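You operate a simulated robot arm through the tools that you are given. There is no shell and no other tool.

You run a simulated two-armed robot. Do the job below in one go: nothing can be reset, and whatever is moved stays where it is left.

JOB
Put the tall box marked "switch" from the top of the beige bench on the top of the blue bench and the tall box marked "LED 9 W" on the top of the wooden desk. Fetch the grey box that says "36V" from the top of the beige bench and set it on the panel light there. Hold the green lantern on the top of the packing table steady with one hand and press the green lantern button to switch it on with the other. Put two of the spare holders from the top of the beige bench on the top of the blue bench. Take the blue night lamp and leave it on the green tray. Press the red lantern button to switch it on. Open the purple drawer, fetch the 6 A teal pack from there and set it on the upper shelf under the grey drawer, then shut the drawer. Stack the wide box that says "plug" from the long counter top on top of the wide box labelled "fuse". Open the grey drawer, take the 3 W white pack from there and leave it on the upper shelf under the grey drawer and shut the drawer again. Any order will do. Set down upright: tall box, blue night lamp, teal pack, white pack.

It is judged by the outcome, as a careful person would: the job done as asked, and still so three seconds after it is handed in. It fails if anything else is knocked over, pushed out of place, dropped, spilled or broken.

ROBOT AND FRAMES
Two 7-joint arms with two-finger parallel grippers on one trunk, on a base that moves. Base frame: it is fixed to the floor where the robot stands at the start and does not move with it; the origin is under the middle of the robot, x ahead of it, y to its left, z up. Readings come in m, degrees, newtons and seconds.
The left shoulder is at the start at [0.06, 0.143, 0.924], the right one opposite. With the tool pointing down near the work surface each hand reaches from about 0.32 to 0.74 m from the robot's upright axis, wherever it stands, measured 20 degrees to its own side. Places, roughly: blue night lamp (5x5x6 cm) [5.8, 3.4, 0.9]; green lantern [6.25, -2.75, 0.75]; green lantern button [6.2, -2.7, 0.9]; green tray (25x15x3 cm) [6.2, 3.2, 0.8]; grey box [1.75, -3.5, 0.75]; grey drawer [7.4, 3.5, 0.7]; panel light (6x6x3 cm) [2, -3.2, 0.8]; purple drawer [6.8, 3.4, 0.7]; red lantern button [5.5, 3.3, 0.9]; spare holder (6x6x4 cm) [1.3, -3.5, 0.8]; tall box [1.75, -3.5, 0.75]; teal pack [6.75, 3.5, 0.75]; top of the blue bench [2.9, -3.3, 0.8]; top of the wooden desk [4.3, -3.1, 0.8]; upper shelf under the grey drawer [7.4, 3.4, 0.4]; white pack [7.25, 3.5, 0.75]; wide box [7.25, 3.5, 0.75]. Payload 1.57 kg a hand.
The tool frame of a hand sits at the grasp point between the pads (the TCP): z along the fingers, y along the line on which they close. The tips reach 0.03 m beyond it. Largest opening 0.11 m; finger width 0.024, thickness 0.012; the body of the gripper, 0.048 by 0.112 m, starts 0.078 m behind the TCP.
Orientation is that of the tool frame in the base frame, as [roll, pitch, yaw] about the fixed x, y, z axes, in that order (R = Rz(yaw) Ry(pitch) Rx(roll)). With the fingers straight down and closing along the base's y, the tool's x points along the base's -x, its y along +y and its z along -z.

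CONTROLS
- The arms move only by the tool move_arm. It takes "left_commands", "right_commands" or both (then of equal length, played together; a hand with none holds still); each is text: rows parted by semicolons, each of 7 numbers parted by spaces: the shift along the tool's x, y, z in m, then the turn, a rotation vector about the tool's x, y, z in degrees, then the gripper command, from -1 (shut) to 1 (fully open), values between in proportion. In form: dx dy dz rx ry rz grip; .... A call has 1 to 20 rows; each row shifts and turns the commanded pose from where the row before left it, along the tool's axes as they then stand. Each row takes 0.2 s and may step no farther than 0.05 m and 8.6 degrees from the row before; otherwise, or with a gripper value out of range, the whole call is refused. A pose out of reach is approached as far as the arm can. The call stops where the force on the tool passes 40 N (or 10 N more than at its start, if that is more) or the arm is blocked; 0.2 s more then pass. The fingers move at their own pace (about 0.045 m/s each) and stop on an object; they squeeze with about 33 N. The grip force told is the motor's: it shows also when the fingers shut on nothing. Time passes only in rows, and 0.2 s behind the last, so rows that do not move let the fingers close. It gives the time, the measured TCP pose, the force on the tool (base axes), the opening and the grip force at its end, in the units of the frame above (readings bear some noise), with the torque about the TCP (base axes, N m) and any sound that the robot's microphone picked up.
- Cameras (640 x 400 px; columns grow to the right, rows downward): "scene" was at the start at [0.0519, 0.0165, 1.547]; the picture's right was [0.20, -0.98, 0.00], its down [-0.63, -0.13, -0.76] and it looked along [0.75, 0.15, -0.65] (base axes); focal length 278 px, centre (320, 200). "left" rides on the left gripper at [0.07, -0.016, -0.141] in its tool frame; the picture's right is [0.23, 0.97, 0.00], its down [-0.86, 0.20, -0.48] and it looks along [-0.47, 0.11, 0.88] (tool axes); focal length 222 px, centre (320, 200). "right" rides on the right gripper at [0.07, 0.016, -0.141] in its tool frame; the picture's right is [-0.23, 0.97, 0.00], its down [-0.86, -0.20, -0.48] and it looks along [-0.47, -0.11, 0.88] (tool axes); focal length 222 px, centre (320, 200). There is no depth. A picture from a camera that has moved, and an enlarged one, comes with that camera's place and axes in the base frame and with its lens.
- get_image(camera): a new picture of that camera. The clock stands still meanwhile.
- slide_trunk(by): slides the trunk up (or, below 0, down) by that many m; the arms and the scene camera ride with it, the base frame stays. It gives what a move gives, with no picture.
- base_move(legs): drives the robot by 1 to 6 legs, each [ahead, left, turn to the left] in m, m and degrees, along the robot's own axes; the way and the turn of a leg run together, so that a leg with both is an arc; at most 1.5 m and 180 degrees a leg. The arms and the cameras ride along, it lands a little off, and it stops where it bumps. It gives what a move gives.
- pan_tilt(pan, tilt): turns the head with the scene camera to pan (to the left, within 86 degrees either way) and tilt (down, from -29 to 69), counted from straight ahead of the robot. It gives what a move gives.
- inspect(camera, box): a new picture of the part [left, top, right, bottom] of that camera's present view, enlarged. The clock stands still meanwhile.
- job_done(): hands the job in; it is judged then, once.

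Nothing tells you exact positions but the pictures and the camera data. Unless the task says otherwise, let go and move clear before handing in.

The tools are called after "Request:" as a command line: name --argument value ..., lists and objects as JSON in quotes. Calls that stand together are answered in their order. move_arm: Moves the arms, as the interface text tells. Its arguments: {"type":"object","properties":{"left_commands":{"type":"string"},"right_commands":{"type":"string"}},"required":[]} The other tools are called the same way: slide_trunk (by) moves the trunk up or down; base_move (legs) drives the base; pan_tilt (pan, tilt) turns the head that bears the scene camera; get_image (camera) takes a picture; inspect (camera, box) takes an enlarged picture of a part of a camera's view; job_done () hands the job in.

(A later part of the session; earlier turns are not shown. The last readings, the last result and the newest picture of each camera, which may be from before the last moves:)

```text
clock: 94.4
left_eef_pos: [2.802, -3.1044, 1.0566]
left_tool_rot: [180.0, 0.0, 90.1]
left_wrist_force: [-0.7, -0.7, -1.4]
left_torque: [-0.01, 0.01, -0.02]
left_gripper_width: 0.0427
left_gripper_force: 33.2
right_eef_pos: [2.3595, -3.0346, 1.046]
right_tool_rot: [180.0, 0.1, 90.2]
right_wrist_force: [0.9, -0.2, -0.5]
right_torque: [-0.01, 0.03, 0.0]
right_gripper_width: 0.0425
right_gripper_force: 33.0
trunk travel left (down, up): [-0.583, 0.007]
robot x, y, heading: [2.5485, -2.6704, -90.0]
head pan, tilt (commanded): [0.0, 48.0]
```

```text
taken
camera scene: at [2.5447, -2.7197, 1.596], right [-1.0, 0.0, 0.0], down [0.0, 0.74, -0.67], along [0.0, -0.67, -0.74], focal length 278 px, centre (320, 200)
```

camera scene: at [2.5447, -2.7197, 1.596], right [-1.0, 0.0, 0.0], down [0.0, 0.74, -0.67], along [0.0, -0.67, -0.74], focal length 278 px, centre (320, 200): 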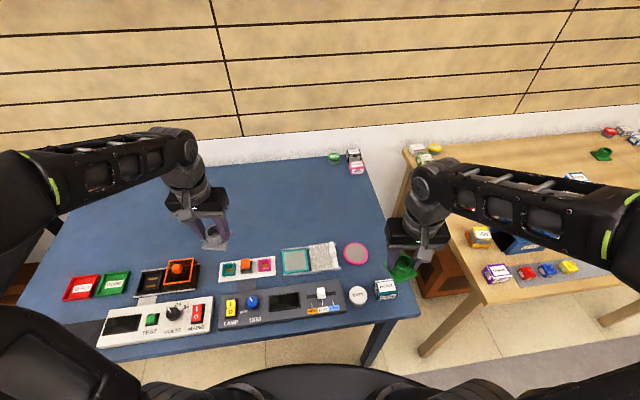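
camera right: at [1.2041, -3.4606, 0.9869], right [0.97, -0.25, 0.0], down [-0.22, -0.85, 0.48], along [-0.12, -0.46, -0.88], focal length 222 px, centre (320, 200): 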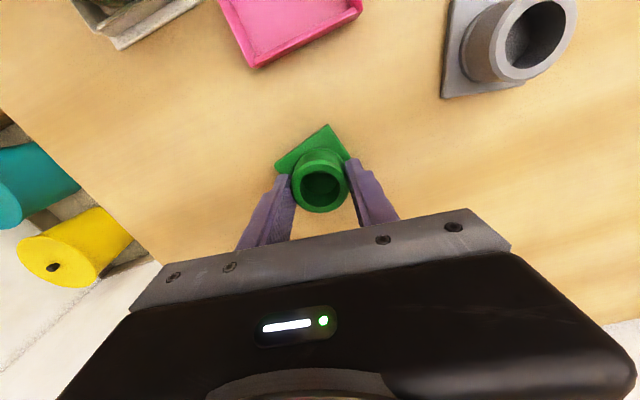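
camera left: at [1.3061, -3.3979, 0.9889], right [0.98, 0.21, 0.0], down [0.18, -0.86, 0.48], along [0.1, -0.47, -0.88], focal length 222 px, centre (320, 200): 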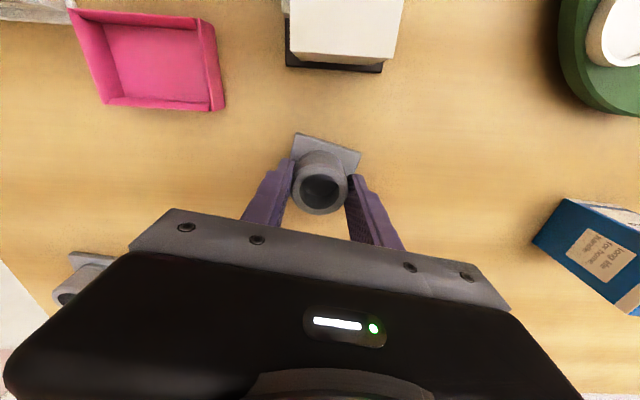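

I see free space on the blue bench behind the front items. I bring both holders above (2.47,-3.36) and (2.70,-3.36).

Request:
move_arm --left_commands "-0.032 -0.0128 0.015 0 0 0 -1; -0.032 -0.0128 0.015 0 0 0 -1; -0.032 -0.0128 0.015 0 0 0 -1; -0.032 -0.0128 0.015 0 0 0 -1; -0.032 -0.0128 0.015 0 0 0 -1; -0.032 -0.0128 0.015 0 0 0 -1; -0.032 -0.0128 0.015 0 0 0 -1; -0.032 -0.0128 0.015 0 0 0 -1; 0 0 0 0 0 0 -1" --right_commands "-0.041 0.0138 0.013 0 0 0 -1; -0.041 0.0138 0.013 0 0 0 -1; -0.041 0.0138 0.013 0 0 0 -1; -0.041 0.0138 0.013 0 0 0 -1; -0.041 0.0138 0.013 0 0 0 -1; -0.041 0.0138 0.013 0 0 0 -1; -0.041 0.0138 0.013 0 0 0 -1; -0.041 0.0138 0.013 0 0 0 -1; 0 0 0 0 0 0 -1"

Request:
get_image --camera "scene"

Request:
get_image --camera "right"

Request:
get_image --camera "left"

```text
clock: 96.4
left_eef_pos: [2.7006, -3.3601, 0.9372]
left_tool_rot: [179.9, 0.0, 90.1]
left_wrist_force: [0.2, 0.7, -1.0]
left_torque: [-0.03, -0.04, 0.03]
left_gripper_width: 0.0429
left_gripper_force: 32.5
right_eef_pos: [2.4684, -3.3583, 0.9412]
right_tool_rot: [179.8, 0.1, 90.2]
right_wrist_force: [-0.2, -0.1, 0.4]
right_torque: [0.01, -0.04, 0.01]
right_gripper_width: 0.0427
right_gripper_force: 33.0
right hand out of reach, approached as far as the arm can: row 8
trunk travel left (down, up): [-0.583, 0.007]
robot x, y, heading: [2.5482, -2.6712, -89.9]
head pan, tilt (commanded): [0.0, 48.0]
```

```text
taken
camera scene: at [2.5446, -2.7182, 1.5962], right [-1.0, 0.0, 0.0], down [0.0, 0.74, -0.67], along [0.0, -0.67, -0.74], focal length 278 px, centre (320, 200)
```

scene: 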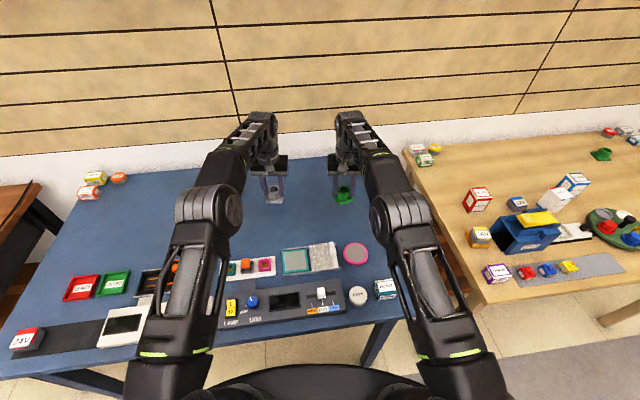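

```text
taken
camera right: at [2.4842, -3.2873, 1.0832], right [0.97, -0.22, 0.0], down [-0.2, -0.85, 0.48], along [-0.11, -0.47, -0.88], focal length 222 px, centre (320, 200)
```

right: 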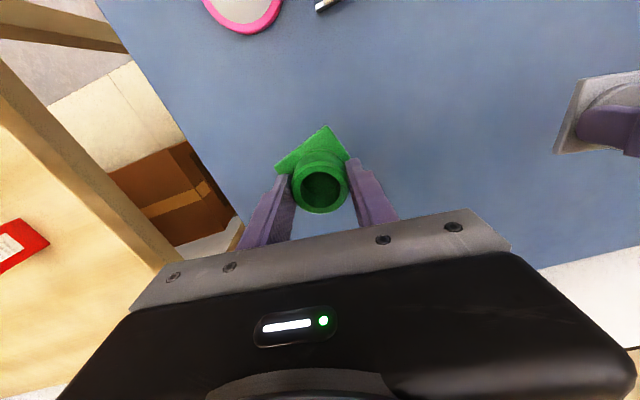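

```text
taken
camera left: at [2.6838, -3.2906, 1.0803], right [0.97, 0.23, 0.0], down [0.2, -0.85, 0.48], along [0.11, -0.47, -0.88], focal length 222 px, centre (320, 200)
```

left: 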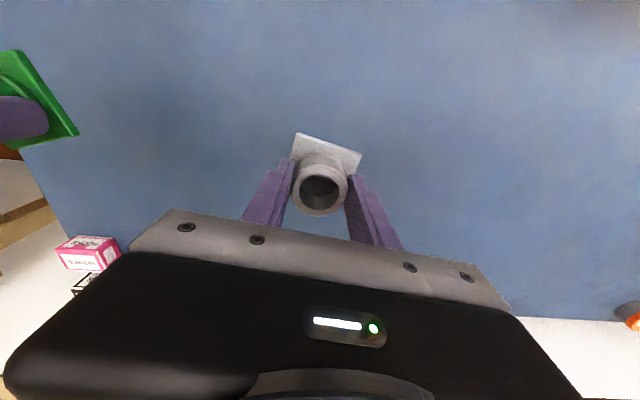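

Both spots are clear. I lower to near contact, then step down with force checks.

Request:
move_arm --left_commands "0 0 0.03 0 0 0 -1; 0 0 0.03 0 0 0 -1; 0 0 0.005 0 0 0 -1; 0 0 0 0 0 0 -1" --right_commands "0 0 0.03 0 0 0 -1; 0 0 0.03 0 0 0 -1; 0 0 0.008 0 0 0 -1; 0 0 0 0 0 0 -1"

Request:
inspect --camera "scene" --box '[240, 150, 380, 240]'

```text
clock: 97.4
left_eef_pos: [2.6999, -3.3603, 0.8722]
left_tool_rot: [180.0, 0.0, 90.1]
left_wrist_force: [0.3, 0.6, -1.0]
left_torque: [0.04, 0.01, -0.01]
left_gripper_width: 0.0429
left_gripper_force: 33.2
right_eef_pos: [2.4683, -3.3572, 0.8734]
right_tool_rot: [180.0, -0.1, 90.3]
right_wrist_force: [-0.4, 0.7, 0.4]
right_torque: [0.03, -0.01, -0.01]
right_gripper_width: 0.0428
right_gripper_force: 32.7
trunk travel left (down, up): [-0.583, 0.007]
robot x, y, heading: [2.5443, -2.6684, -89.7]
head pan, tilt (commanded): [0.0, 48.0]
```

```text
4.44 times, centred on (310, 195) of scene
camera zoom: at [2.5449, -2.7201, 1.596], right [-1.0, 0.0, 0.0], down [0.0, 0.74, -0.67], along [0.0, -0.67, -0.74], focal length 1235 px, centre (364, 222)
```

zoom: 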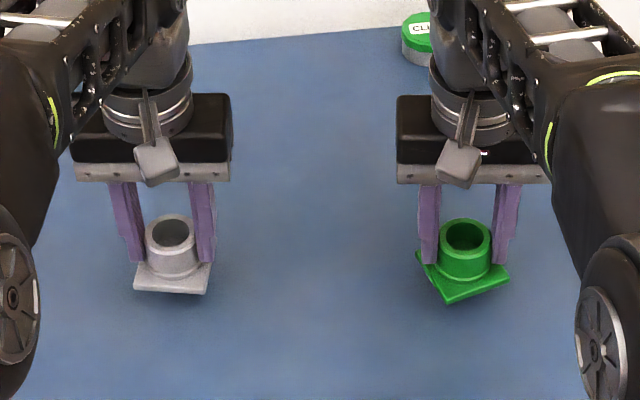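

Request:
move_arm --left_commands "0 0 0.006 0 0 0 -1; 0 0 0.006 0 0 0 -1; 0 0 0.006 0 0 0 -1; 0 0 0 0 0 0 -1" --right_commands "0 0 0.006 0 0 0 -1; 0 0 0.006 0 0 0 -1; 0 0 0.006 0 0 0 -1; 0 0 0 0 0 0 -1"

Request:
move_arm --left_commands "0 0 0.004 0 0 0 -1; 0 0 0 0 0 0 -1" --right_commands "0 0 0.004 0 0 0 -1; 0 0 0 0 0 0 -1"

Request:
move_arm --left_commands "0 0 0.004 0 0 0 -1; 0 0 0 0 0 0 -1" --right_commands "0 0 0.004 0 0 0 -1; 0 0 0 0 0 0 -1"

```text
clock: 98.4
left_eef_pos: [2.6999, -3.3609, 0.8543]
left_tool_rot: [-179.9, 0.0, 90.1]
left_wrist_force: [0.6, 0.8, 0.2]
left_torque: [0.0, 0.03, 0.01]
left_gripper_width: 0.0427
left_gripper_force: 32.5
right_eef_pos: [2.469, -3.3587, 0.8544]
right_tool_rot: [-180.0, 0.0, 90.2]
right_wrist_force: [-0.4, -1.2, -1.4]
right_torque: [0.02, 0.02, -0.02]
right_gripper_width: 0.0427
right_gripper_force: 32.7
trunk travel left (down, up): [-0.583, 0.007]
robot x, y, heading: [2.5464, -2.6687, -89.8]
head pan, tilt (commanded): [0.0, 48.0]
```

```text
clock: 99.0
left_eef_pos: [2.6995, -3.3611, 0.8497]
left_tool_rot: [-180.0, 0.0, 90.1]
left_wrist_force: [-0.4, 0.9, -0.1]
left_torque: [0.01, 0.02, 0.02]
left_gripper_width: 0.0427
left_gripper_force: 33.0
right_eef_pos: [2.4696, -3.3587, 0.8501]
right_tool_rot: [179.9, 0.1, 90.1]
right_wrist_force: [0.1, -0.8, -0.6]
right_torque: [-0.02, -0.02, 0.04]
right_gripper_width: 0.0427
right_gripper_force: 33.3
trunk travel left (down, up): [-0.583, 0.007]
robot x, y, heading: [2.5453, -2.6702, -89.9]
head pan, tilt (commanded): [0.0, 48.0]
```

```text
clock: 99.6
left_eef_pos: [2.7001, -3.3615, 0.8465]
left_tool_rot: [180.0, 0.1, 90.1]
left_wrist_force: [0.3, 0.6, 0.9]
left_torque: [0.0, -0.02, 0.01]
left_gripper_width: 0.0428
left_gripper_force: 32.7
right_eef_pos: [2.4702, -3.3579, 0.8469]
right_tool_rot: [-179.9, 0.0, 90.1]
right_wrist_force: [0.1, 0.0, -1.2]
right_torque: [0.03, 0.0, 0.01]
right_gripper_width: 0.0427
right_gripper_force: 33.2
trunk travel left (down, up): [-0.583, 0.007]
robot x, y, heading: [2.5473, -2.6682, -90.1]
head pan, tilt (commanded): [0.0, 48.0]
```

Request:
move_arm --left_commands "0 0 0.003 0 0 0 -1; 0 0 0 0 0 0 -1" --right_commands "0 0 0.003 0 0 0 -1; 0 0 0 0 0 0 -1"

Request:
move_arm --left_commands "0 0 0.003 0 0 0 -1; 0 0 0 0 0 0 -1" --right_commands "0 0 0.003 0 0 0 -1; 0 0 0 0 0 0 -1"

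Request:
inspect --camera "scene" --box '[240, 150, 380, 240]'

```text
clock: 100.2
left_eef_pos: [2.6989, -3.3618, 0.8451]
left_tool_rot: [-180.0, 0.3, 90.1]
left_wrist_force: [1.2, 1.3, 15.1]
left_torque: [0.33, -0.06, 0.04]
left_gripper_width: 0.0426
left_gripper_force: 33.2
right_eef_pos: [2.4694, -3.3574, 0.8447]
right_tool_rot: [-180.0, 0.2, 90.1]
right_wrist_force: [-0.3, -0.4, -0.2]
right_torque: [-0.05, 0.01, 0.0]
right_gripper_width: 0.0425
right_gripper_force: 33.1
trunk travel left (down, up): [-0.583, 0.007]
robot x, y, heading: [2.5469, -2.6728, -90.0]
head pan, tilt (commanded): [0.0, 48.0]
```

```text
clock: 100.8
left_eef_pos: [2.6988, -3.3613, 0.8457]
left_tool_rot: [180.0, 0.6, 90.3]
left_wrist_force: [2.1, -1.8, 33.1]
left_torque: [0.1, -0.07, 0.02]
left_gripper_width: 0.0428
left_gripper_force: 33.0
right_eef_pos: [2.4694, -3.3564, 0.8434]
right_tool_rot: [-180.0, 0.4, 90.3]
right_wrist_force: [-0.5, -2.7, 10.8]
right_torque: [0.15, 0.04, 0.03]
right_gripper_width: 0.043
right_gripper_force: 32.6
trunk travel left (down, up): [-0.583, 0.007]
robot x, y, heading: [2.5468, -2.6699, -89.9]
head pan, tilt (commanded): [0.0, 48.0]
```

```text
4.44 times, centred on (310, 195) of scene
camera zoom: at [2.5444, -2.7153, 1.5967], right [-1.0, 0.0, 0.0], down [0.0, 0.74, -0.67], along [0.0, -0.67, -0.74], focal length 1235 px, centre (364, 222)
```

zoom: 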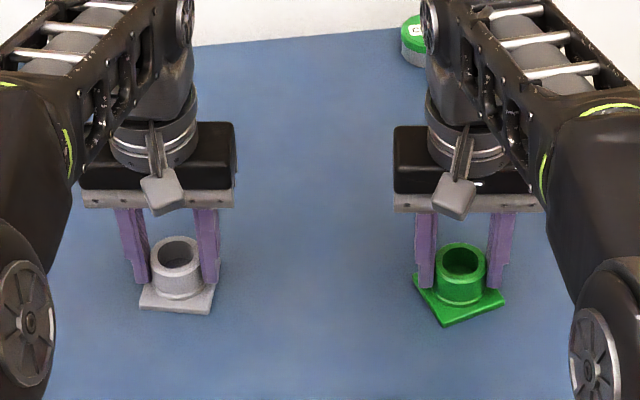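

Both are down. I relieve the pressure, open and lift away.

Request:
move_arm --left_commands "0 0 -0.004 0 0 0 -1; 0 0 0 0 0 0 0; 0 0 0 0 0 0 0.3; 0 0 0 0 0 0 0.4; 0 0 -0.02 0 0 0 0.4; 0 0 -0.04 0 0 0 0.4; 0 0 -0.04 0 0 0 0.4; 0.03 0 -0.03 0 0 0 0.4; 0.04 0.01 -0.02 0 0 0 0.4; 0.04 0.01 -0.02 0 0 0 0.4; 0 0 0 0 0 0 0.4" --right_commands "0 0 -0.001 0 0 0 -1; 0 0 0 0 0 0 0; 0 0 0 0 0 0 0.3; 0 0 0 0 0 0 0.4; 0 0 -0.02 0 0 0 0.4; 0 0 -0.04 0 0 0 0.4; 0 0 -0.04 0 0 0 0.4; 0.03 0 -0.03 0 0 0 0.4; 0.04 -0.01 -0.02 0 0 0 0.4; 0.04 -0.01 -0.02 0 0 0 0.4; 0 0 0 0 0 0 0.4"

Request:
get_image --camera "scene"

```text
clock: 103.2
left_eef_pos: [2.7206, -3.249, 1.0135]
left_tool_rot: [179.9, 0.0, 90.1]
left_wrist_force: [0.0, -0.7, -0.3]
left_torque: [0.03, -0.01, -0.02]
left_gripper_width: 0.0771
left_gripper_force: 0.0
right_eef_pos: [2.4476, -3.2485, 1.0103]
right_tool_rot: [179.9, -0.2, 90.2]
right_wrist_force: [1.0, -0.1, -0.2]
right_torque: [0.01, -0.03, -0.02]
right_gripper_width: 0.077
right_gripper_force: 0.0
trunk travel left (down, up): [-0.583, 0.007]
robot x, y, heading: [2.5465, -2.6717, -89.9]
head pan, tilt (commanded): [0.0, 48.0]
```

```text
taken
camera scene: at [2.545, -2.722, 1.5959], right [-1.0, 0.0, 0.0], down [0.0, 0.74, -0.67], along [0.0, -0.67, -0.74], focal length 278 px, centre (320, 200)
```

scene: 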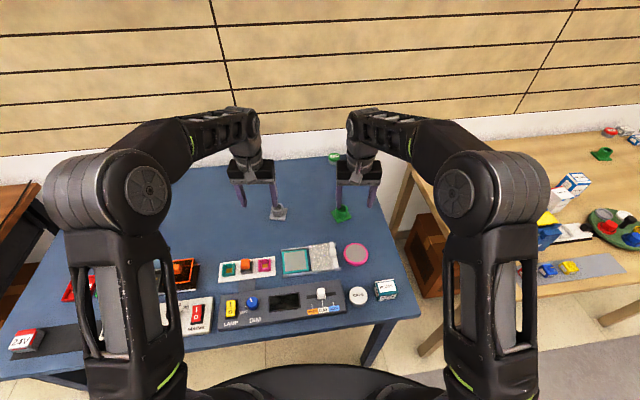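

Both holders are on the blue bench. Next, the two tall boxes: I raise the hands and drive back to x≈1.79.

Request:
move_arm --left_commands "0.03 0.02 -0.02 0 0 0 1; 0.03 0.02 -0.02 0 0 0 1; 0.03 0.02 -0.02 0 0 0 1; 0 0 0 0 0 0 1" --right_commands "0.03 -0.02 -0.02 0 0 0 1; 0.03 -0.02 -0.02 0 0 0 1; 0.03 -0.02 -0.02 0 0 0 1; 0 0 0 0 0 0 1"

Request:
base_move --legs '[[0, -0.755, 0], [0.1, 0, 0]]'

Request:
pan_tilt --pan 0 --tilt 52

Request:
get_image --camera "scene"

Request:
inspect --camera "scene" --box '[210, 130, 370, 230]'

```text
clock: 104.2
left_eef_pos: [2.7783, -3.1599, 1.0746]
left_tool_rot: [-180.0, -0.2, 90.2]
left_wrist_force: [0.8, -0.6, -1.0]
left_torque: [-0.01, -0.01, 0.0]
left_gripper_width: 0.1099
left_gripper_force: 0.1
right_eef_pos: [2.3891, -3.16, 1.0704]
right_tool_rot: [-180.0, -0.2, 90.3]
right_wrist_force: [1.2, -0.1, 0.3]
right_torque: [0.02, -0.01, 0.01]
right_gripper_width: 0.11
right_gripper_force: 0.0
trunk travel left (down, up): [-0.583, 0.007]
robot x, y, heading: [2.5444, -2.6705, -89.6]
head pan, tilt (commanded): [0.0, 48.0]
```

```text
clock: 109.1
left_eef_pos: [2.003, -3.2558, 1.0728]
left_tool_rot: [180.0, -0.1, 89.0]
left_wrist_force: [-0.2, -1.0, 0.3]
left_torque: [0.08, 0.04, 0.01]
left_gripper_width: 0.1101
left_gripper_force: 0.0
right_eef_pos: [1.6156, -3.2489, 1.071]
right_tool_rot: [-179.9, 0.0, 89.1]
right_wrist_force: [0.2, 0.2, -0.7]
right_torque: [0.03, 0.0, 0.0]
right_gripper_width: 0.1101
right_gripper_force: 0.0
trunk travel left (down, up): [-0.583, 0.007]
robot x, y, heading: [1.7816, -2.7598, -90.8]
head pan, tilt (commanded): [0.0, 48.0]
```

```text
clock: 109.7
left_eef_pos: [2.0034, -3.255, 1.0746]
left_tool_rot: [179.9, 0.0, 89.0]
left_wrist_force: [0.4, 0.8, 0.9]
left_torque: [0.0, 0.01, 0.03]
left_gripper_width: 0.1102
left_gripper_force: 0.0
right_eef_pos: [1.6132, -3.2461, 1.0719]
right_tool_rot: [180.0, 0.0, 89.2]
right_wrist_force: [-0.7, -0.5, 0.2]
right_torque: [-0.05, -0.04, 0.02]
right_gripper_width: 0.1099
right_gripper_force: 0.2
trunk travel left (down, up): [-0.583, 0.007]
robot x, y, heading: [1.7797, -2.7614, -91.3]
head pan, tilt (commanded): [0.0, 52.0]
```

```text
taken
camera scene: at [1.7785, -2.807, 1.5907], right [-1.0, 0.02, 0.0], down [0.01, 0.79, -0.62], along [-0.01, -0.62, -0.79], focal length 278 px, centre (320, 200)
```

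scene: 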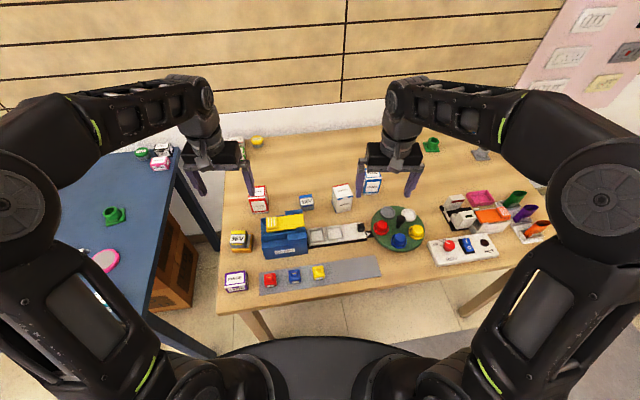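

```text
4.00 times, centred on (290, 180) of scene
camera zoom: at [1.7785, -2.807, 1.5907], right [-1.0, 0.02, 0.0], down [0.01, 0.79, -0.62], along [-0.01, -0.62, -0.79], focal length 1111 px, centre (440, 280)
```

zoom: 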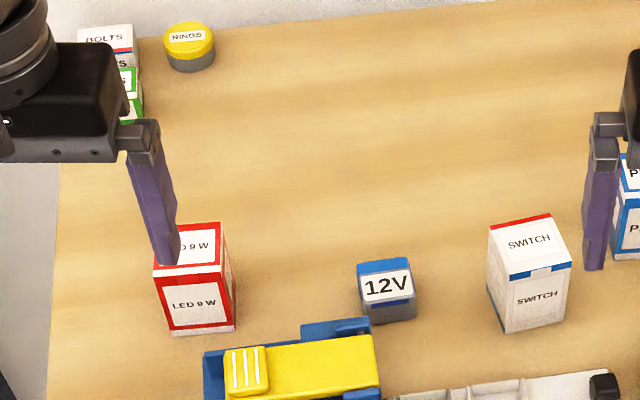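

SWITCH sits at about (1.691,-3.392) turned ~15°, LED 9 W at about (1.976,-3.396) turned ~6°. Both hands go above them (right→SWITCH, left→LED).

Request:
move_arm --left_commands "-0.0283 -0.005 0.023 0 0 0 0.5; -0.0283 -0.005 0.023 0 0 0 0.5; -0.0283 -0.005 0.023 0 0 0 0.5; -0.0283 -0.005 0.023 0 0 0 0.5; -0.0283 -0.005 0.023 0 0 0 0.5; 0 0 0 0 0 -7 0.5; 0 0 0 0 0 0 0.5; 0 0 0 0 0 0 0.5" --right_commands "-0.029 0.016 0.0224 0 0 0 0.5; -0.029 0.016 0.0224 0 0 0 0.5; -0.029 0.016 0.0224 0 0 0 0.5; -0.029 0.016 0.0224 0 0 0 0.5; -0.029 0.016 0.0224 0 0 0 0.5; 0 0 0 0 0 -8 0.5; 0 0 0 0 0 -8 0.5; 0 0 0 0 0 0 0.5"

Request:
get_image --camera "left"

Request:
get_image --camera "right"

```text
clock: 111.5
left_eef_pos: [1.9739, -3.3964, 0.9615]
left_tool_rot: [180.0, 0.1, 96.0]
left_wrist_force: [-0.2, 0.4, -0.4]
left_torque: [-0.02, 0.04, -0.01]
left_gripper_width: 0.0822
left_gripper_force: 0.1
right_eef_pos: [1.692, -3.3943, 0.9607]
right_tool_rot: [180.0, -0.1, 105.0]
right_wrist_force: [0.2, 0.7, 0.0]
right_torque: [-0.04, -0.03, 0.02]
right_gripper_width: 0.0825
right_gripper_force: 0.0
trunk travel left (down, up): [-0.583, 0.007]
robot x, y, heading: [1.7813, -2.7601, -91.1]
head pan, tilt (commanded): [0.0, 52.0]
```

```text
taken
camera left: at [1.9507, -3.3277, 1.1032], right [0.94, 0.33, 0.0], down [0.29, -0.83, 0.48], along [0.16, -0.45, -0.88], focal length 222 px, centre (320, 200)
```

left: 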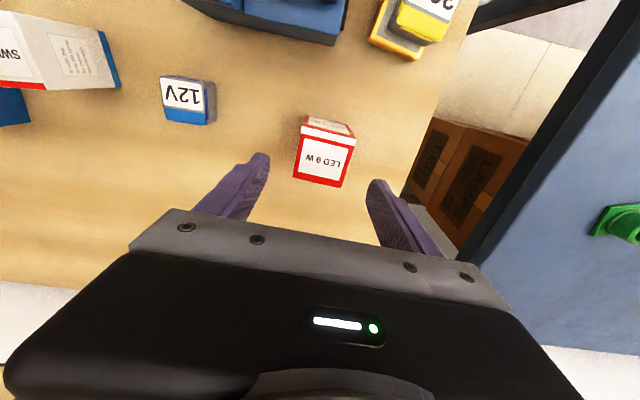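

```text
taken
camera right: at [1.6889, -3.3216, 1.1017], right [1.0, 0.04, 0.0], down [0.03, -0.88, 0.48], along [0.02, -0.48, -0.88], focal length 222 px, centre (320, 200)
```

right: 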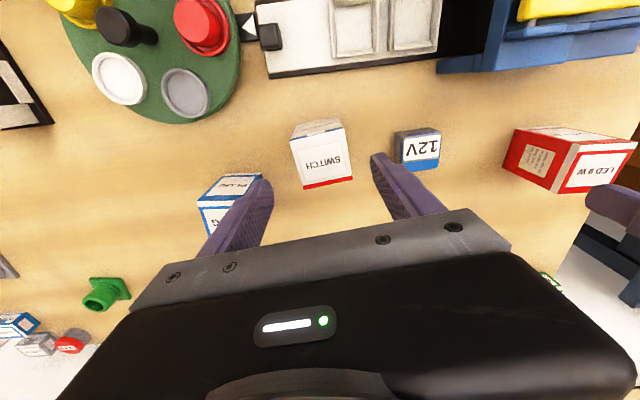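

Both are nearly centred; small yaw/position corrections, then descend and grip both.

Request:
move_arm --left_commands "0.004 0.003 0 0 0 -5 0.5; 0 0 0.04 0 0 0 0.5; 0 0 0.04 0 0 0 0.5; 0 0 0.025 0 0 0 0.5; 0 0 0 0 0 0 0.5" --right_commands "0.004 0.003 0 0 0 4 0.5; 0 0 0.04 0 0 0 0.5; 0 0 0.04 0 0 0 0.5; 0 0 0.025 0 0 0 0.5; 0 0 0 0 0 0 0.5"

Request:
get_image --camera "left"

Request:
get_image --camera "right"

```text
clock: 112.7
left_eef_pos: [1.9769, -3.3922, 0.855]
left_tool_rot: [180.0, 0.0, 101.0]
left_wrist_force: [0.1, 1.1, -0.2]
left_torque: [-0.02, -0.03, -0.01]
left_gripper_width: 0.0823
left_gripper_force: 0.1
right_eef_pos: [1.6945, -3.3873, 0.8535]
right_tool_rot: [-179.9, 0.0, 101.1]
right_wrist_force: [0.4, -0.4, 0.4]
right_torque: [0.01, -0.01, 0.05]
right_gripper_width: 0.0825
right_gripper_force: 0.1
trunk travel left (down, up): [-0.583, 0.007]
robot x, y, heading: [1.7816, -2.7602, -90.8]
head pan, tilt (commanded): [0.0, 52.0]
```

```text
taken
camera left: at [1.9479, -3.3266, 0.998], right [0.91, 0.41, 0.0], down [0.36, -0.8, 0.48], along [0.2, -0.44, -0.88], focal length 222 px, centre (320, 200)
```

left: 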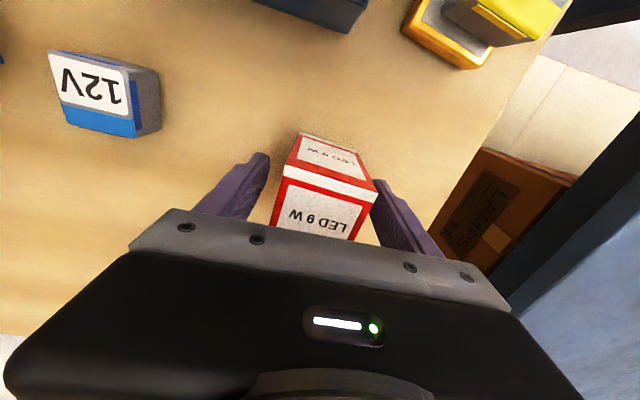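

```text
taken
camera right: at [1.6956, -3.3166, 0.9958], right [1.0, -0.04, 0.0], down [-0.03, -0.88, 0.48], along [-0.02, -0.48, -0.88], focal length 222 px, centre (320, 200)
```

right: 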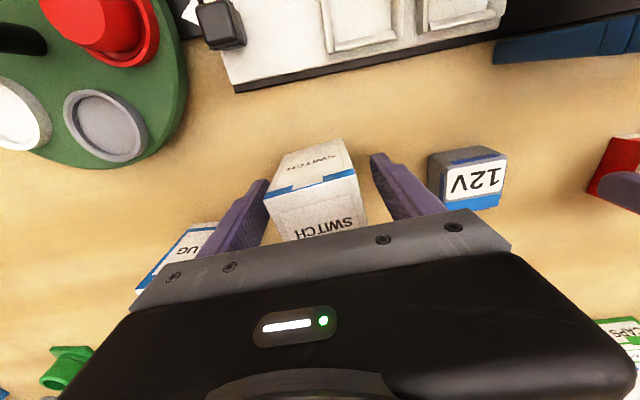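

Both boxes are between the fingers. Closing both grippers.

Request:
move_arm --left_commands "0 0 0 0 0 0 0; 0 0 0 0 0 0 -0.5; 0 0 0 0 0 0 -1; 0 0 0 0 0 0 -1; 0 0 0 0 0 0 -1" --right_commands "0 0 0 0 0 0 0; 0 0 0 0 0 0 -0.5; 0 0 0 0 0 0 -1; 0 0 0 0 0 0 -1; 0 0 0 0 0 0 -1"

Request:
move_arm --left_commands "0 0 -0.02 0 0 0 -1; 0 0 -0.04 0 0 0 -1; 0 0 -0.04 0 0 0 -1; 0 0 -0.04 0 0 0 -1; 0.03 0 -0.03 0 0 0 -1; 0.03 0 -0.03 0 0 0 -1; 0 0 0 0 0 0 -1" --right_commands "0 0 -0.02 0 0 0 -1; 0 0 -0.04 0 0 0 -1; 0 0 -0.04 0 0 0 -1; 0 0 -0.04 0 0 0 -1; 0.03 0 -0.03 0 0 0 -1; 0.03 0 -0.03 0 0 0 -1; 0 0 0 0 0 0 -1"

Request:
get_image --camera "scene"

```text
clock: 113.9
left_eef_pos: [1.9774, -3.3918, 0.8565]
left_tool_rot: [180.0, 0.0, 100.9]
left_wrist_force: [-0.1, 0.9, -0.4]
left_torque: [-0.03, 0.06, -0.02]
left_gripper_width: 0.0566
left_gripper_force: 32.9
right_eef_pos: [1.6942, -3.3884, 0.8537]
right_tool_rot: [-180.0, -0.1, 101.0]
right_wrist_force: [0.7, 0.5, 0.5]
right_torque: [0.0, 0.0, 0.01]
right_gripper_width: 0.0556
right_gripper_force: 33.1
trunk travel left (down, up): [-0.583, 0.007]
robot x, y, heading: [1.7812, -2.7605, -91.0]
head pan, tilt (commanded): [0.0, 52.0]
```

```text
clock: 115.5
left_eef_pos: [1.9661, -3.3313, 1.0543]
left_tool_rot: [179.9, -0.2, 101.0]
left_wrist_force: [-0.8, 0.0, -0.9]
left_torque: [0.04, 0.03, 0.0]
left_gripper_width: 0.0565
left_gripper_force: 32.9
right_eef_pos: [1.6807, -3.3281, 1.0536]
right_tool_rot: [180.0, -0.1, 101.1]
right_wrist_force: [0.3, -1.3, -2.0]
right_torque: [0.03, 0.03, 0.01]
right_gripper_width: 0.0553
right_gripper_force: 33.2
trunk travel left (down, up): [-0.583, 0.007]
robot x, y, heading: [1.7813, -2.7598, -91.1]
head pan, tilt (commanded): [0.0, 52.0]
```

```text
taken
camera scene: at [1.7786, -2.8091, 1.5906], right [-1.0, 0.02, 0.0], down [0.01, 0.79, -0.61], along [-0.01, -0.61, -0.79], focal length 278 px, centre (320, 200)
```

scene: 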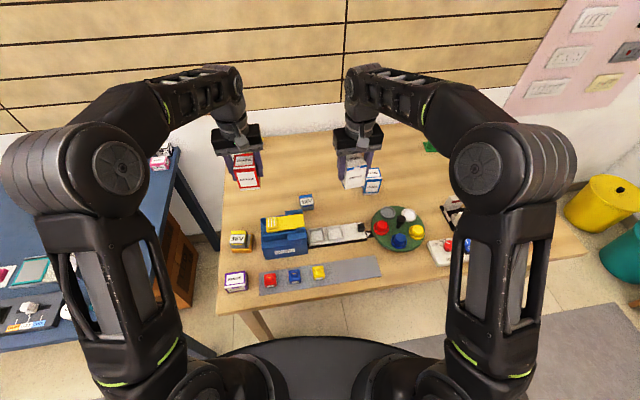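

Both tall boxes are lifted upright. I back off and slide to the blue bench to set down SWITCH.

Request:
base_move --legs '[[-0.09, 0, 1.0], [0, 0.62, 0], [0, 0.6, 0]]'

Request:
pan_tilt --pan 0 --tilt 48

Request:
get_image --camera "scene"

Request:
get_image --camera "right"

```text
clock: 122.7
left_eef_pos: [3.1921, -3.2434, 1.0536]
left_tool_rot: [-179.9, -0.1, 102.1]
left_wrist_force: [0.0, -0.5, -0.9]
left_torque: [0.03, 0.02, 0.0]
left_gripper_width: 0.0551
left_gripper_force: 32.9
right_eef_pos: [2.9054, -3.244, 1.0548]
right_tool_rot: [180.0, 0.0, 102.0]
right_wrist_force: [-0.3, -0.7, -0.2]
right_torque: [0.02, 0.02, -0.01]
right_gripper_width: 0.0548
right_gripper_force: 32.9
trunk travel left (down, up): [-0.583, 0.007]
robot x, y, heading: [2.9909, -2.6783, -90.0]
head pan, tilt (commanded): [0.0, 52.0]
```

```text
clock: 123.3
left_eef_pos: [3.1909, -3.2419, 1.0546]
left_tool_rot: [179.9, -0.1, 102.0]
left_wrist_force: [-0.3, 0.8, -0.2]
left_torque: [-0.01, 0.01, -0.04]
left_gripper_width: 0.0554
left_gripper_force: 33.2
right_eef_pos: [2.9058, -3.2444, 1.0543]
right_tool_rot: [180.0, 0.1, 102.2]
right_wrist_force: [-1.0, 0.6, -1.9]
right_torque: [0.03, -0.01, 0.04]
right_gripper_width: 0.0547
right_gripper_force: 33.6
trunk travel left (down, up): [-0.583, 0.007]
robot x, y, heading: [2.9956, -2.6756, -89.9]
head pan, tilt (commanded): [0.0, 48.0]
```

```text
taken
camera scene: at [2.9939, -2.7263, 1.596], right [-1.0, 0.0, 0.0], down [0.0, 0.74, -0.67], along [0.0, -0.67, -0.74], focal length 278 px, centre (320, 200)
```

scene: 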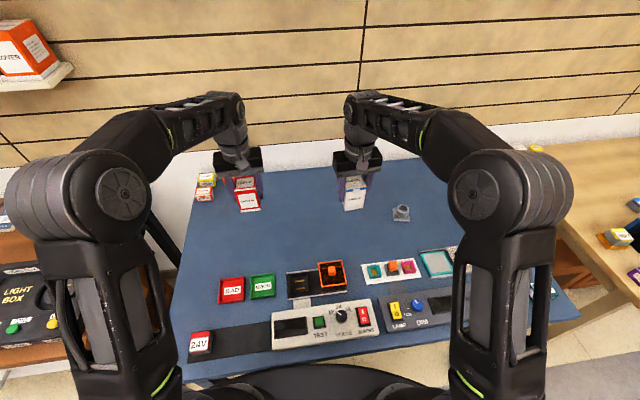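

```text
taken
camera right: at [2.9067, -3.1725, 1.1959], right [1.0, -0.02, 0.0], down [-0.02, -0.88, 0.48], along [-0.01, -0.48, -0.88], focal length 222 px, centre (320, 200)
```

right: 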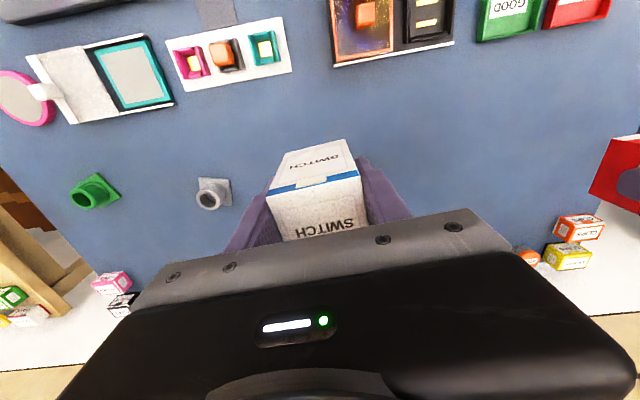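

Spot at (2.91,-3.33) is free. Right hand moves forward and down.

Request:
move_arm --right_commands "-0.0415 -0.009 0.02 0 0 0 -1; -0.0415 -0.009 0.02 0 0 0 -1; 0 0 0.045 0 0 0 -1; 0 0 0.045 0 0 0 -1; 0 0 0.045 0 0 0 -1; 0 0 0 0 0 0 -1"

Request:
get_image --camera "scene"

```text
clock: 124.7
left_eef_pos: [3.1913, -3.2417, 1.0555]
left_tool_rot: [-180.0, -0.1, 102.1]
left_wrist_force: [-0.7, -0.1, -0.9]
left_torque: [-0.03, -0.01, 0.03]
left_gripper_width: 0.0552
left_gripper_force: 33.3
right_eef_pos: [2.9045, -3.3304, 0.8772]
right_tool_rot: [-180.0, 0.0, 102.2]
right_wrist_force: [0.3, 0.7, -0.3]
right_torque: [-0.01, 0.02, 0.0]
right_gripper_width: 0.0549
right_gripper_force: 33.1
trunk travel left (down, up): [-0.583, 0.007]
robot x, y, heading: [2.9968, -2.6767, -89.8]
head pan, tilt (commanded): [0.0, 48.0]
```

```text
taken
camera scene: at [2.9941, -2.7259, 1.5961], right [-1.0, 0.0, 0.0], down [0.0, 0.74, -0.67], along [0.0, -0.67, -0.74], focal length 278 px, centre (320, 200)
```

scene: 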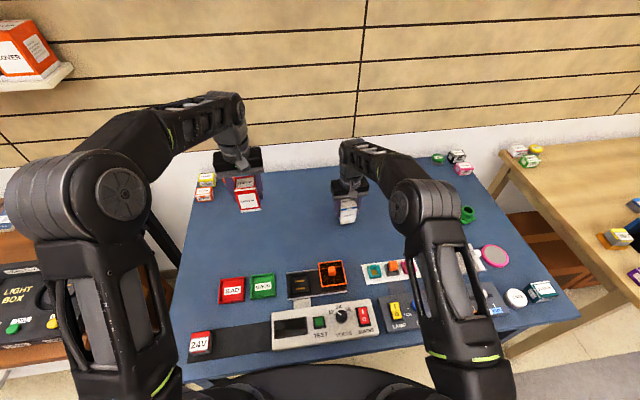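

Request:
move_arm --right_commands "0 0 0.008 0 0 0 -1; 0 0 0.006 0 0 0 -1; 0 0 0.004 0 0 0 -1; 0 0 0 0 0 0 -1"

Request:
move_arm --right_commands "0 0 0.003 0 0 0 -1; 0 0 0 0 0 0 -1"

Request:
move_arm --right_commands "0 0 0.003 0 0 0 -1; 0 0 0 0 0 0 -1"

```text
clock: 125.7
left_eef_pos: [3.192, -3.2409, 1.0545]
left_tool_rot: [-180.0, 0.1, 102.0]
left_wrist_force: [0.2, -0.3, -1.2]
left_torque: [0.02, 0.0, -0.02]
left_gripper_width: 0.0551
left_gripper_force: 33.1
right_eef_pos: [2.9047, -3.3306, 0.8605]
right_tool_rot: [179.9, 0.1, 102.1]
right_wrist_force: [-0.2, -0.9, -0.1]
right_torque: [0.01, 0.03, -0.01]
right_gripper_width: 0.0546
right_gripper_force: 33.0
trunk travel left (down, up): [-0.583, 0.007]
robot x, y, heading: [2.9911, -2.6765, -89.7]
head pan, tilt (commanded): [0.0, 48.0]
```

```text
clock: 126.3
left_eef_pos: [3.1911, -3.2424, 1.0554]
left_tool_rot: [180.0, 0.0, 102.1]
left_wrist_force: [0.3, 0.7, -1.7]
left_torque: [0.02, -0.02, -0.01]
left_gripper_width: 0.0552
left_gripper_force: 32.9
right_eef_pos: [2.9054, -3.3292, 0.8576]
right_tool_rot: [180.0, 0.0, 102.1]
right_wrist_force: [0.6, 0.5, -0.9]
right_torque: [-0.03, -0.01, -0.02]
right_gripper_width: 0.0545
right_gripper_force: 33.6
trunk travel left (down, up): [-0.583, 0.007]
robot x, y, heading: [2.9964, -2.6729, -89.8]
head pan, tilt (commanded): [0.0, 48.0]
```

```text
clock: 126.9
left_eef_pos: [3.1922, -3.2433, 1.0552]
left_tool_rot: [179.9, -0.1, 102.1]
left_wrist_force: [0.0, 0.0, -0.9]
left_torque: [0.04, 0.02, 0.0]
left_gripper_width: 0.0548
left_gripper_force: 33.1
right_eef_pos: [2.9063, -3.3291, 0.855]
right_tool_rot: [180.0, 0.0, 102.0]
right_wrist_force: [0.5, 0.9, -0.7]
right_torque: [0.03, -0.02, 0.01]
right_gripper_width: 0.0545
right_gripper_force: 33.1
trunk travel left (down, up): [-0.583, 0.007]
robot x, y, heading: [2.9956, -2.6771, -90.0]
head pan, tilt (commanded): [0.0, 48.0]
```

Request:
move_arm --right_commands "0 0 0.003 0 0 0 -1; 0 0 0 0 0 0 -1"

Request:
move_arm --right_commands "0 0 0.002 0 0 0 -1; 0 0 0 0 0 0 -1"

Request:
inspect --camera "scene" --box '[290, 160, 410, 260]'

```text
clock: 127.5
left_eef_pos: [3.1913, -3.2412, 1.0556]
left_tool_rot: [180.0, 0.1, 102.1]
left_wrist_force: [0.7, -0.2, -0.7]
left_torque: [0.0, -0.01, 0.01]
left_gripper_width: 0.0548
left_gripper_force: 33.3
right_eef_pos: [2.9054, -3.3309, 0.8543]
right_tool_rot: [-180.0, 0.2, 102.1]
right_wrist_force: [0.6, 1.1, 11.3]
right_torque: [0.25, 0.0, 0.01]
right_gripper_width: 0.0544
right_gripper_force: 33.0
trunk travel left (down, up): [-0.583, 0.007]
robot x, y, heading: [2.9984, -2.6783, -89.9]
head pan, tilt (commanded): [0.0, 48.0]
```

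```text
clock: 128.1
left_eef_pos: [3.1916, -3.2411, 1.0561]
left_tool_rot: [-180.0, 0.1, 102.1]
left_wrist_force: [-0.4, -0.6, -0.4]
left_torque: [0.04, 0.0, 0.01]
left_gripper_width: 0.0549
left_gripper_force: 33.1
right_eef_pos: [2.906, -3.3309, 0.8552]
right_tool_rot: [-179.9, 0.3, 102.1]
right_wrist_force: [-1.5, 0.3, 30.4]
right_torque: [0.64, 0.13, 0.02]
right_gripper_width: 0.0544
right_gripper_force: 32.1
trunk travel left (down, up): [-0.583, 0.007]
robot x, y, heading: [2.9979, -2.6742, -89.8]
head pan, tilt (commanded): [0.0, 48.0]
```

```text
4.00 times, centred on (350, 210) of scene
camera zoom: at [2.9943, -2.7229, 1.5965], right [-1.0, 0.0, 0.0], down [0.0, 0.74, -0.67], along [0.0, -0.67, -0.74], focal length 1111 px, centre (200, 160)
```

zoom: 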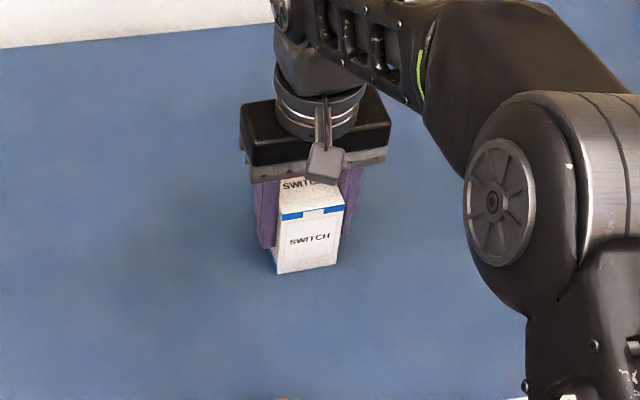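

SWITCH is standing on the blue bench. Release and lift.

Request:
move_arm --right_commands "0 0 -0.004 0 0 0 -1; 0 0 0 0 0 0 0.2; 0 0 0 0 0 0 0.5; 0 0 0 0 0 0 0.5; 0 0 -0.03 0 0 0 0.5; 0 0 -0.045 0 0 0 0.5; 0 0 -0.045 0 0 0 0.5; 0.02 0 -0.04 0 0 0 0.5; 0.03 0 -0.03 0 0 0 0.5; 0.03 0 -0.01 0 0 0 0.5; 0 0 0 0 0 0 0.5"

Request:
get_image --camera "scene"

Request:
pan_tilt --pan 60 --tilt 35

Request:
get_image --camera "scene"

```text
clock: 130.5
left_eef_pos: [3.1915, -3.243, 1.0557]
left_tool_rot: [179.9, -0.1, 102.1]
left_wrist_force: [-0.6, 1.0, -1.4]
left_torque: [-0.02, -0.04, -0.01]
left_gripper_width: 0.0545
left_gripper_force: 33.1
right_eef_pos: [2.8893, -3.2516, 1.0533]
right_tool_rot: [-180.0, -0.1, 102.1]
right_wrist_force: [0.3, 0.5, -0.7]
right_torque: [-0.01, -0.01, 0.02]
right_gripper_width: 0.0826
right_gripper_force: 0.0
trunk travel left (down, up): [-0.583, 0.007]
robot x, y, heading: [2.9932, -2.6779, -90.0]
head pan, tilt (commanded): [0.0, 48.0]
```

```text
taken
camera scene: at [2.9942, -2.7268, 1.596], right [-1.0, 0.0, 0.0], down [0.0, 0.74, -0.67], along [0.0, -0.67, -0.74], focal length 278 px, centre (320, 200)
```

scene: 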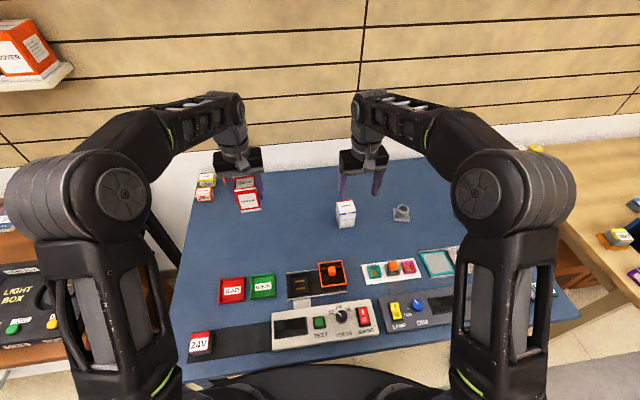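

```text
clock: 131.8
left_eef_pos: [3.1917, -3.2419, 1.0556]
left_tool_rot: [180.0, 0.0, 102.1]
left_wrist_force: [0.3, 0.2, -1.4]
left_torque: [-0.01, -0.02, -0.02]
left_gripper_width: 0.0546
left_gripper_force: 32.5
right_eef_pos: [2.8906, -3.2503, 1.0539]
right_tool_rot: [-180.0, 0.0, 102.1]
right_wrist_force: [0.0, -0.1, -0.2]
right_torque: [-0.04, 0.01, -0.01]
right_gripper_width: 0.0825
right_gripper_force: 0.0
trunk travel left (down, up): [-0.583, 0.007]
robot x, y, heading: [2.9955, -2.6801, -89.9]
head pan, tilt (commanded): [60.0, 35.0]
```

```text
taken
camera scene: at [3.0702, -2.6914, 1.6151], right [-0.5, -0.87, 0.0], down [-0.5, 0.29, -0.82], along [0.71, -0.41, -0.57], focal length 278 px, centre (320, 200)
```

scene: 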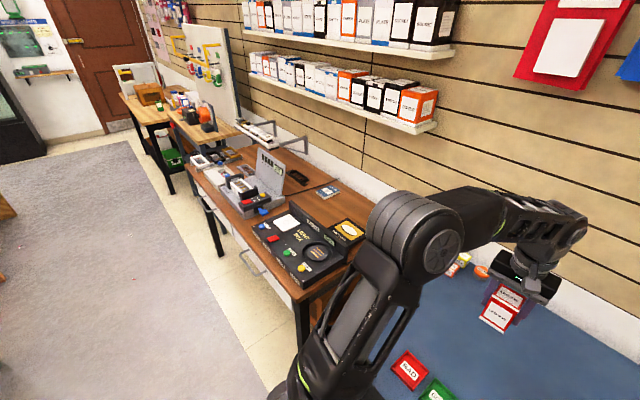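

SWITCH stands upright. The wooden desk front edge runs from about (3.6,-2.92) to (4.84,-2.75); I back up and slide along to it.

Request:
base_move --legs '[[-0.23, 0, 0], [0, 0.55, 0], [0, 0.5, 0]]'

Request:
pan_tilt --pan 0 --tilt 45

Request:
get_image --camera "scene"

Request:
get_image --camera "left"

```text
clock: 138.8
left_eef_pos: [4.2411, -3.0082, 1.0544]
left_tool_rot: [-179.9, 0.0, 102.4]
left_wrist_force: [0.6, 0.6, -0.5]
left_torque: [0.01, 0.0, 0.0]
left_gripper_width: 0.0546
left_gripper_force: 33.0
right_eef_pos: [3.9385, -3.018, 1.0531]
right_tool_rot: [-180.0, -0.1, 102.6]
right_wrist_force: [0.2, 0.1, 0.6]
right_torque: [-0.02, 0.01, 0.01]
right_gripper_width: 0.0825
right_gripper_force: 0.0
trunk travel left (down, up): [-0.583, 0.007]
robot x, y, heading: [4.0408, -2.4431, -89.7]
head pan, tilt (commanded): [60.0, 35.0]
```

```text
clock: 140.1
left_eef_pos: [4.2398, -3.0069, 1.0546]
left_tool_rot: [-180.0, 0.0, 102.3]
left_wrist_force: [-0.7, 0.2, -1.0]
left_torque: [0.02, 0.03, 0.04]
left_gripper_width: 0.0543
left_gripper_force: 33.2
right_eef_pos: [3.94, -3.0176, 1.0547]
right_tool_rot: [180.0, 0.0, 102.5]
right_wrist_force: [-0.3, 0.3, -0.7]
right_torque: [-0.03, -0.02, 0.0]
right_gripper_width: 0.0824
right_gripper_force: 0.1
trunk travel left (down, up): [-0.583, 0.007]
robot x, y, heading: [4.0374, -2.443, -89.7]
head pan, tilt (commanded): [0.0, 45.0]
```

```text
taken
camera scene: at [4.039, -2.4946, 1.6003], right [-1.0, -0.01, 0.0], down [-0.01, 0.71, -0.71], along [0.01, -0.71, -0.71], focal length 278 px, centre (320, 200)
```

scene: 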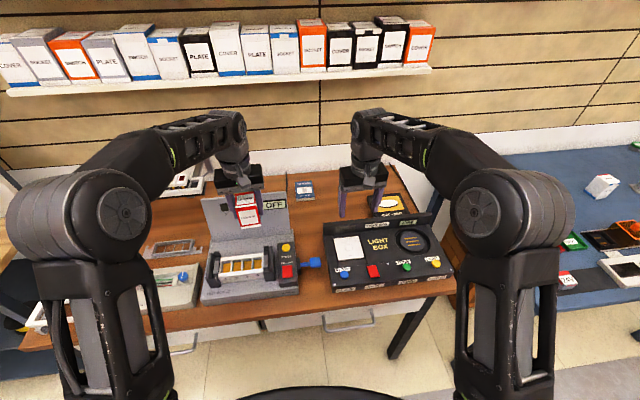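

```text
taken
camera left: at [4.2087, -2.9427, 1.1976], right [0.9, 0.43, 0.0], down [0.38, -0.79, 0.48], along [0.21, -0.43, -0.88], focal length 222 px, centre (320, 200)
```

left: 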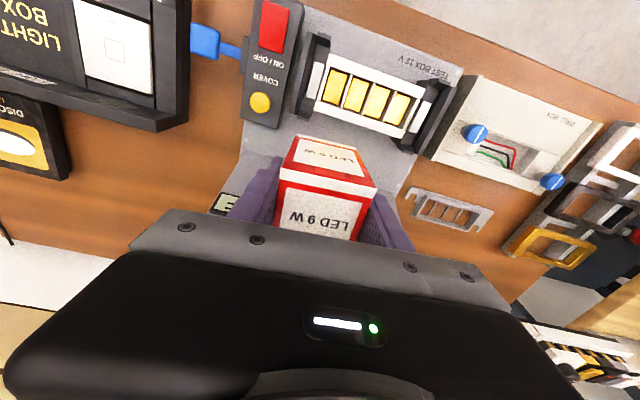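

The desk is crowded; I raise/retract the hands a bit and look for free space.

Request:
move_arm --left_commands "0.04 0.02 -0.02 0 0 0 -1; 0.04 0.02 -0.02 0 0 0 -1; 0.04 0.02 -0.02 0 0 0 -1; 0 0 0 0 0 0 -1" --right_commands "0.04 -0.02 -0.02 0 0 0 0.5; 0.04 -0.02 -0.02 0 0 0 0.5; 0.04 -0.02 -0.02 0 0 0 0.5; 0.03 -0.03 0 0 0 0 0.5"

Request:
get_image --camera "scene"

Request:
inspect --camera "scene" --box '[140, 150, 460, 350]'

Request:
pan_tilt --pan 40 --tilt 42

Request:
get_image --camera "scene"

```text
clock: 141.1
left_eef_pos: [4.2698, -2.8767, 1.1156]
left_tool_rot: [180.0, 0.0, 102.5]
left_wrist_force: [-0.2, -0.8, -0.7]
left_torque: [0.02, -0.02, -0.02]
left_gripper_width: 0.0545
left_gripper_force: 32.7
right_eef_pos: [3.8186, -2.8901, 1.114]
right_tool_rot: [179.9, 0.0, 102.6]
right_wrist_force: [-0.4, -0.7, -1.1]
right_torque: [-0.03, -0.05, 0.01]
right_gripper_width: 0.0824
right_gripper_force: 0.1
trunk travel left (down, up): [-0.583, 0.007]
robot x, y, heading: [4.0412, -2.4412, -89.7]
head pan, tilt (commanded): [0.0, 45.0]
```

```text
taken
camera scene: at [4.0377, -2.4955, 1.6002], right [-1.0, -0.01, 0.0], down [0.0, 0.71, -0.71], along [0.01, -0.71, -0.71], focal length 278 px, centre (320, 200)
```

scene: 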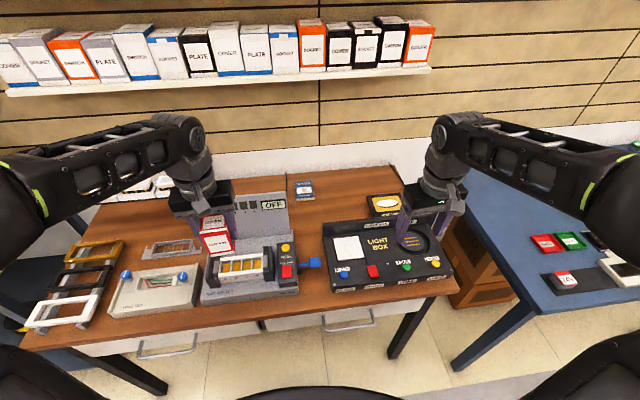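

```text
2.00 times, centred on (300, 250) of scene
camera zoom: at [4.0377, -2.4955, 1.6002], right [-1.0, -0.01, 0.0], down [0.0, 0.71, -0.71], along [0.01, -0.71, -0.71], focal length 556 px, centre (360, 100)
```

zoom: 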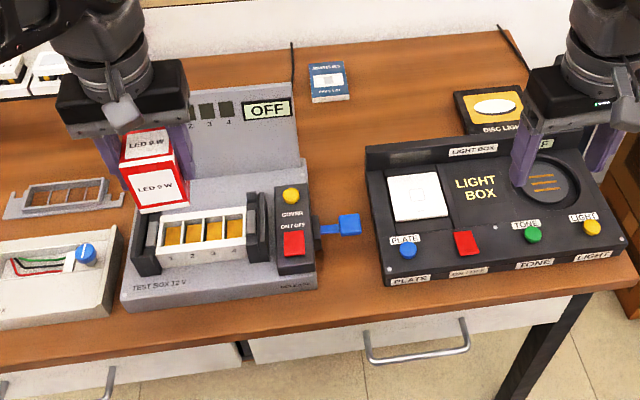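

```text
clock: 142.2
left_eef_pos: [4.27, -2.8772, 1.1155]
left_tool_rot: [180.0, 0.0, 102.4]
left_wrist_force: [0.6, 0.1, -0.1]
left_torque: [-0.04, 0.01, 0.02]
left_gripper_width: 0.0544
left_gripper_force: 32.9
right_eef_pos: [3.8183, -2.8903, 1.1125]
right_tool_rot: [179.9, 0.0, 102.4]
right_wrist_force: [-0.2, -0.6, -0.4]
right_torque: [0.01, -0.02, -0.02]
right_gripper_width: 0.0824
right_gripper_force: 0.0
trunk travel left (down, up): [-0.583, 0.007]
robot x, y, heading: [4.0405, -2.4372, -89.6]
head pan, tilt (commanded): [40.0, 42.0]
```

```text
taken
camera scene: at [4.0925, -2.4768, 1.6046], right [-0.76, -0.65, 0.0], down [-0.43, 0.51, -0.74], along [0.48, -0.57, -0.67], focal length 278 px, centre (320, 200)
```

scene: 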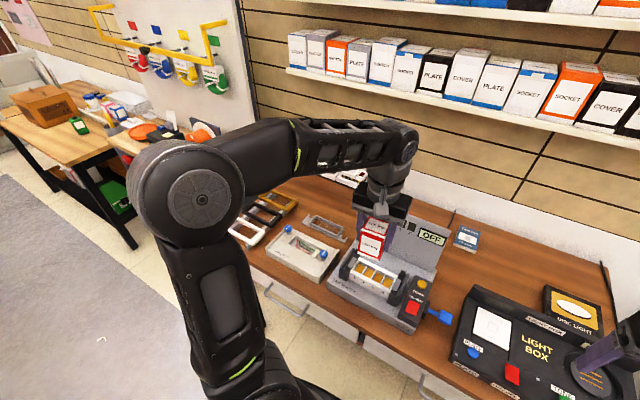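

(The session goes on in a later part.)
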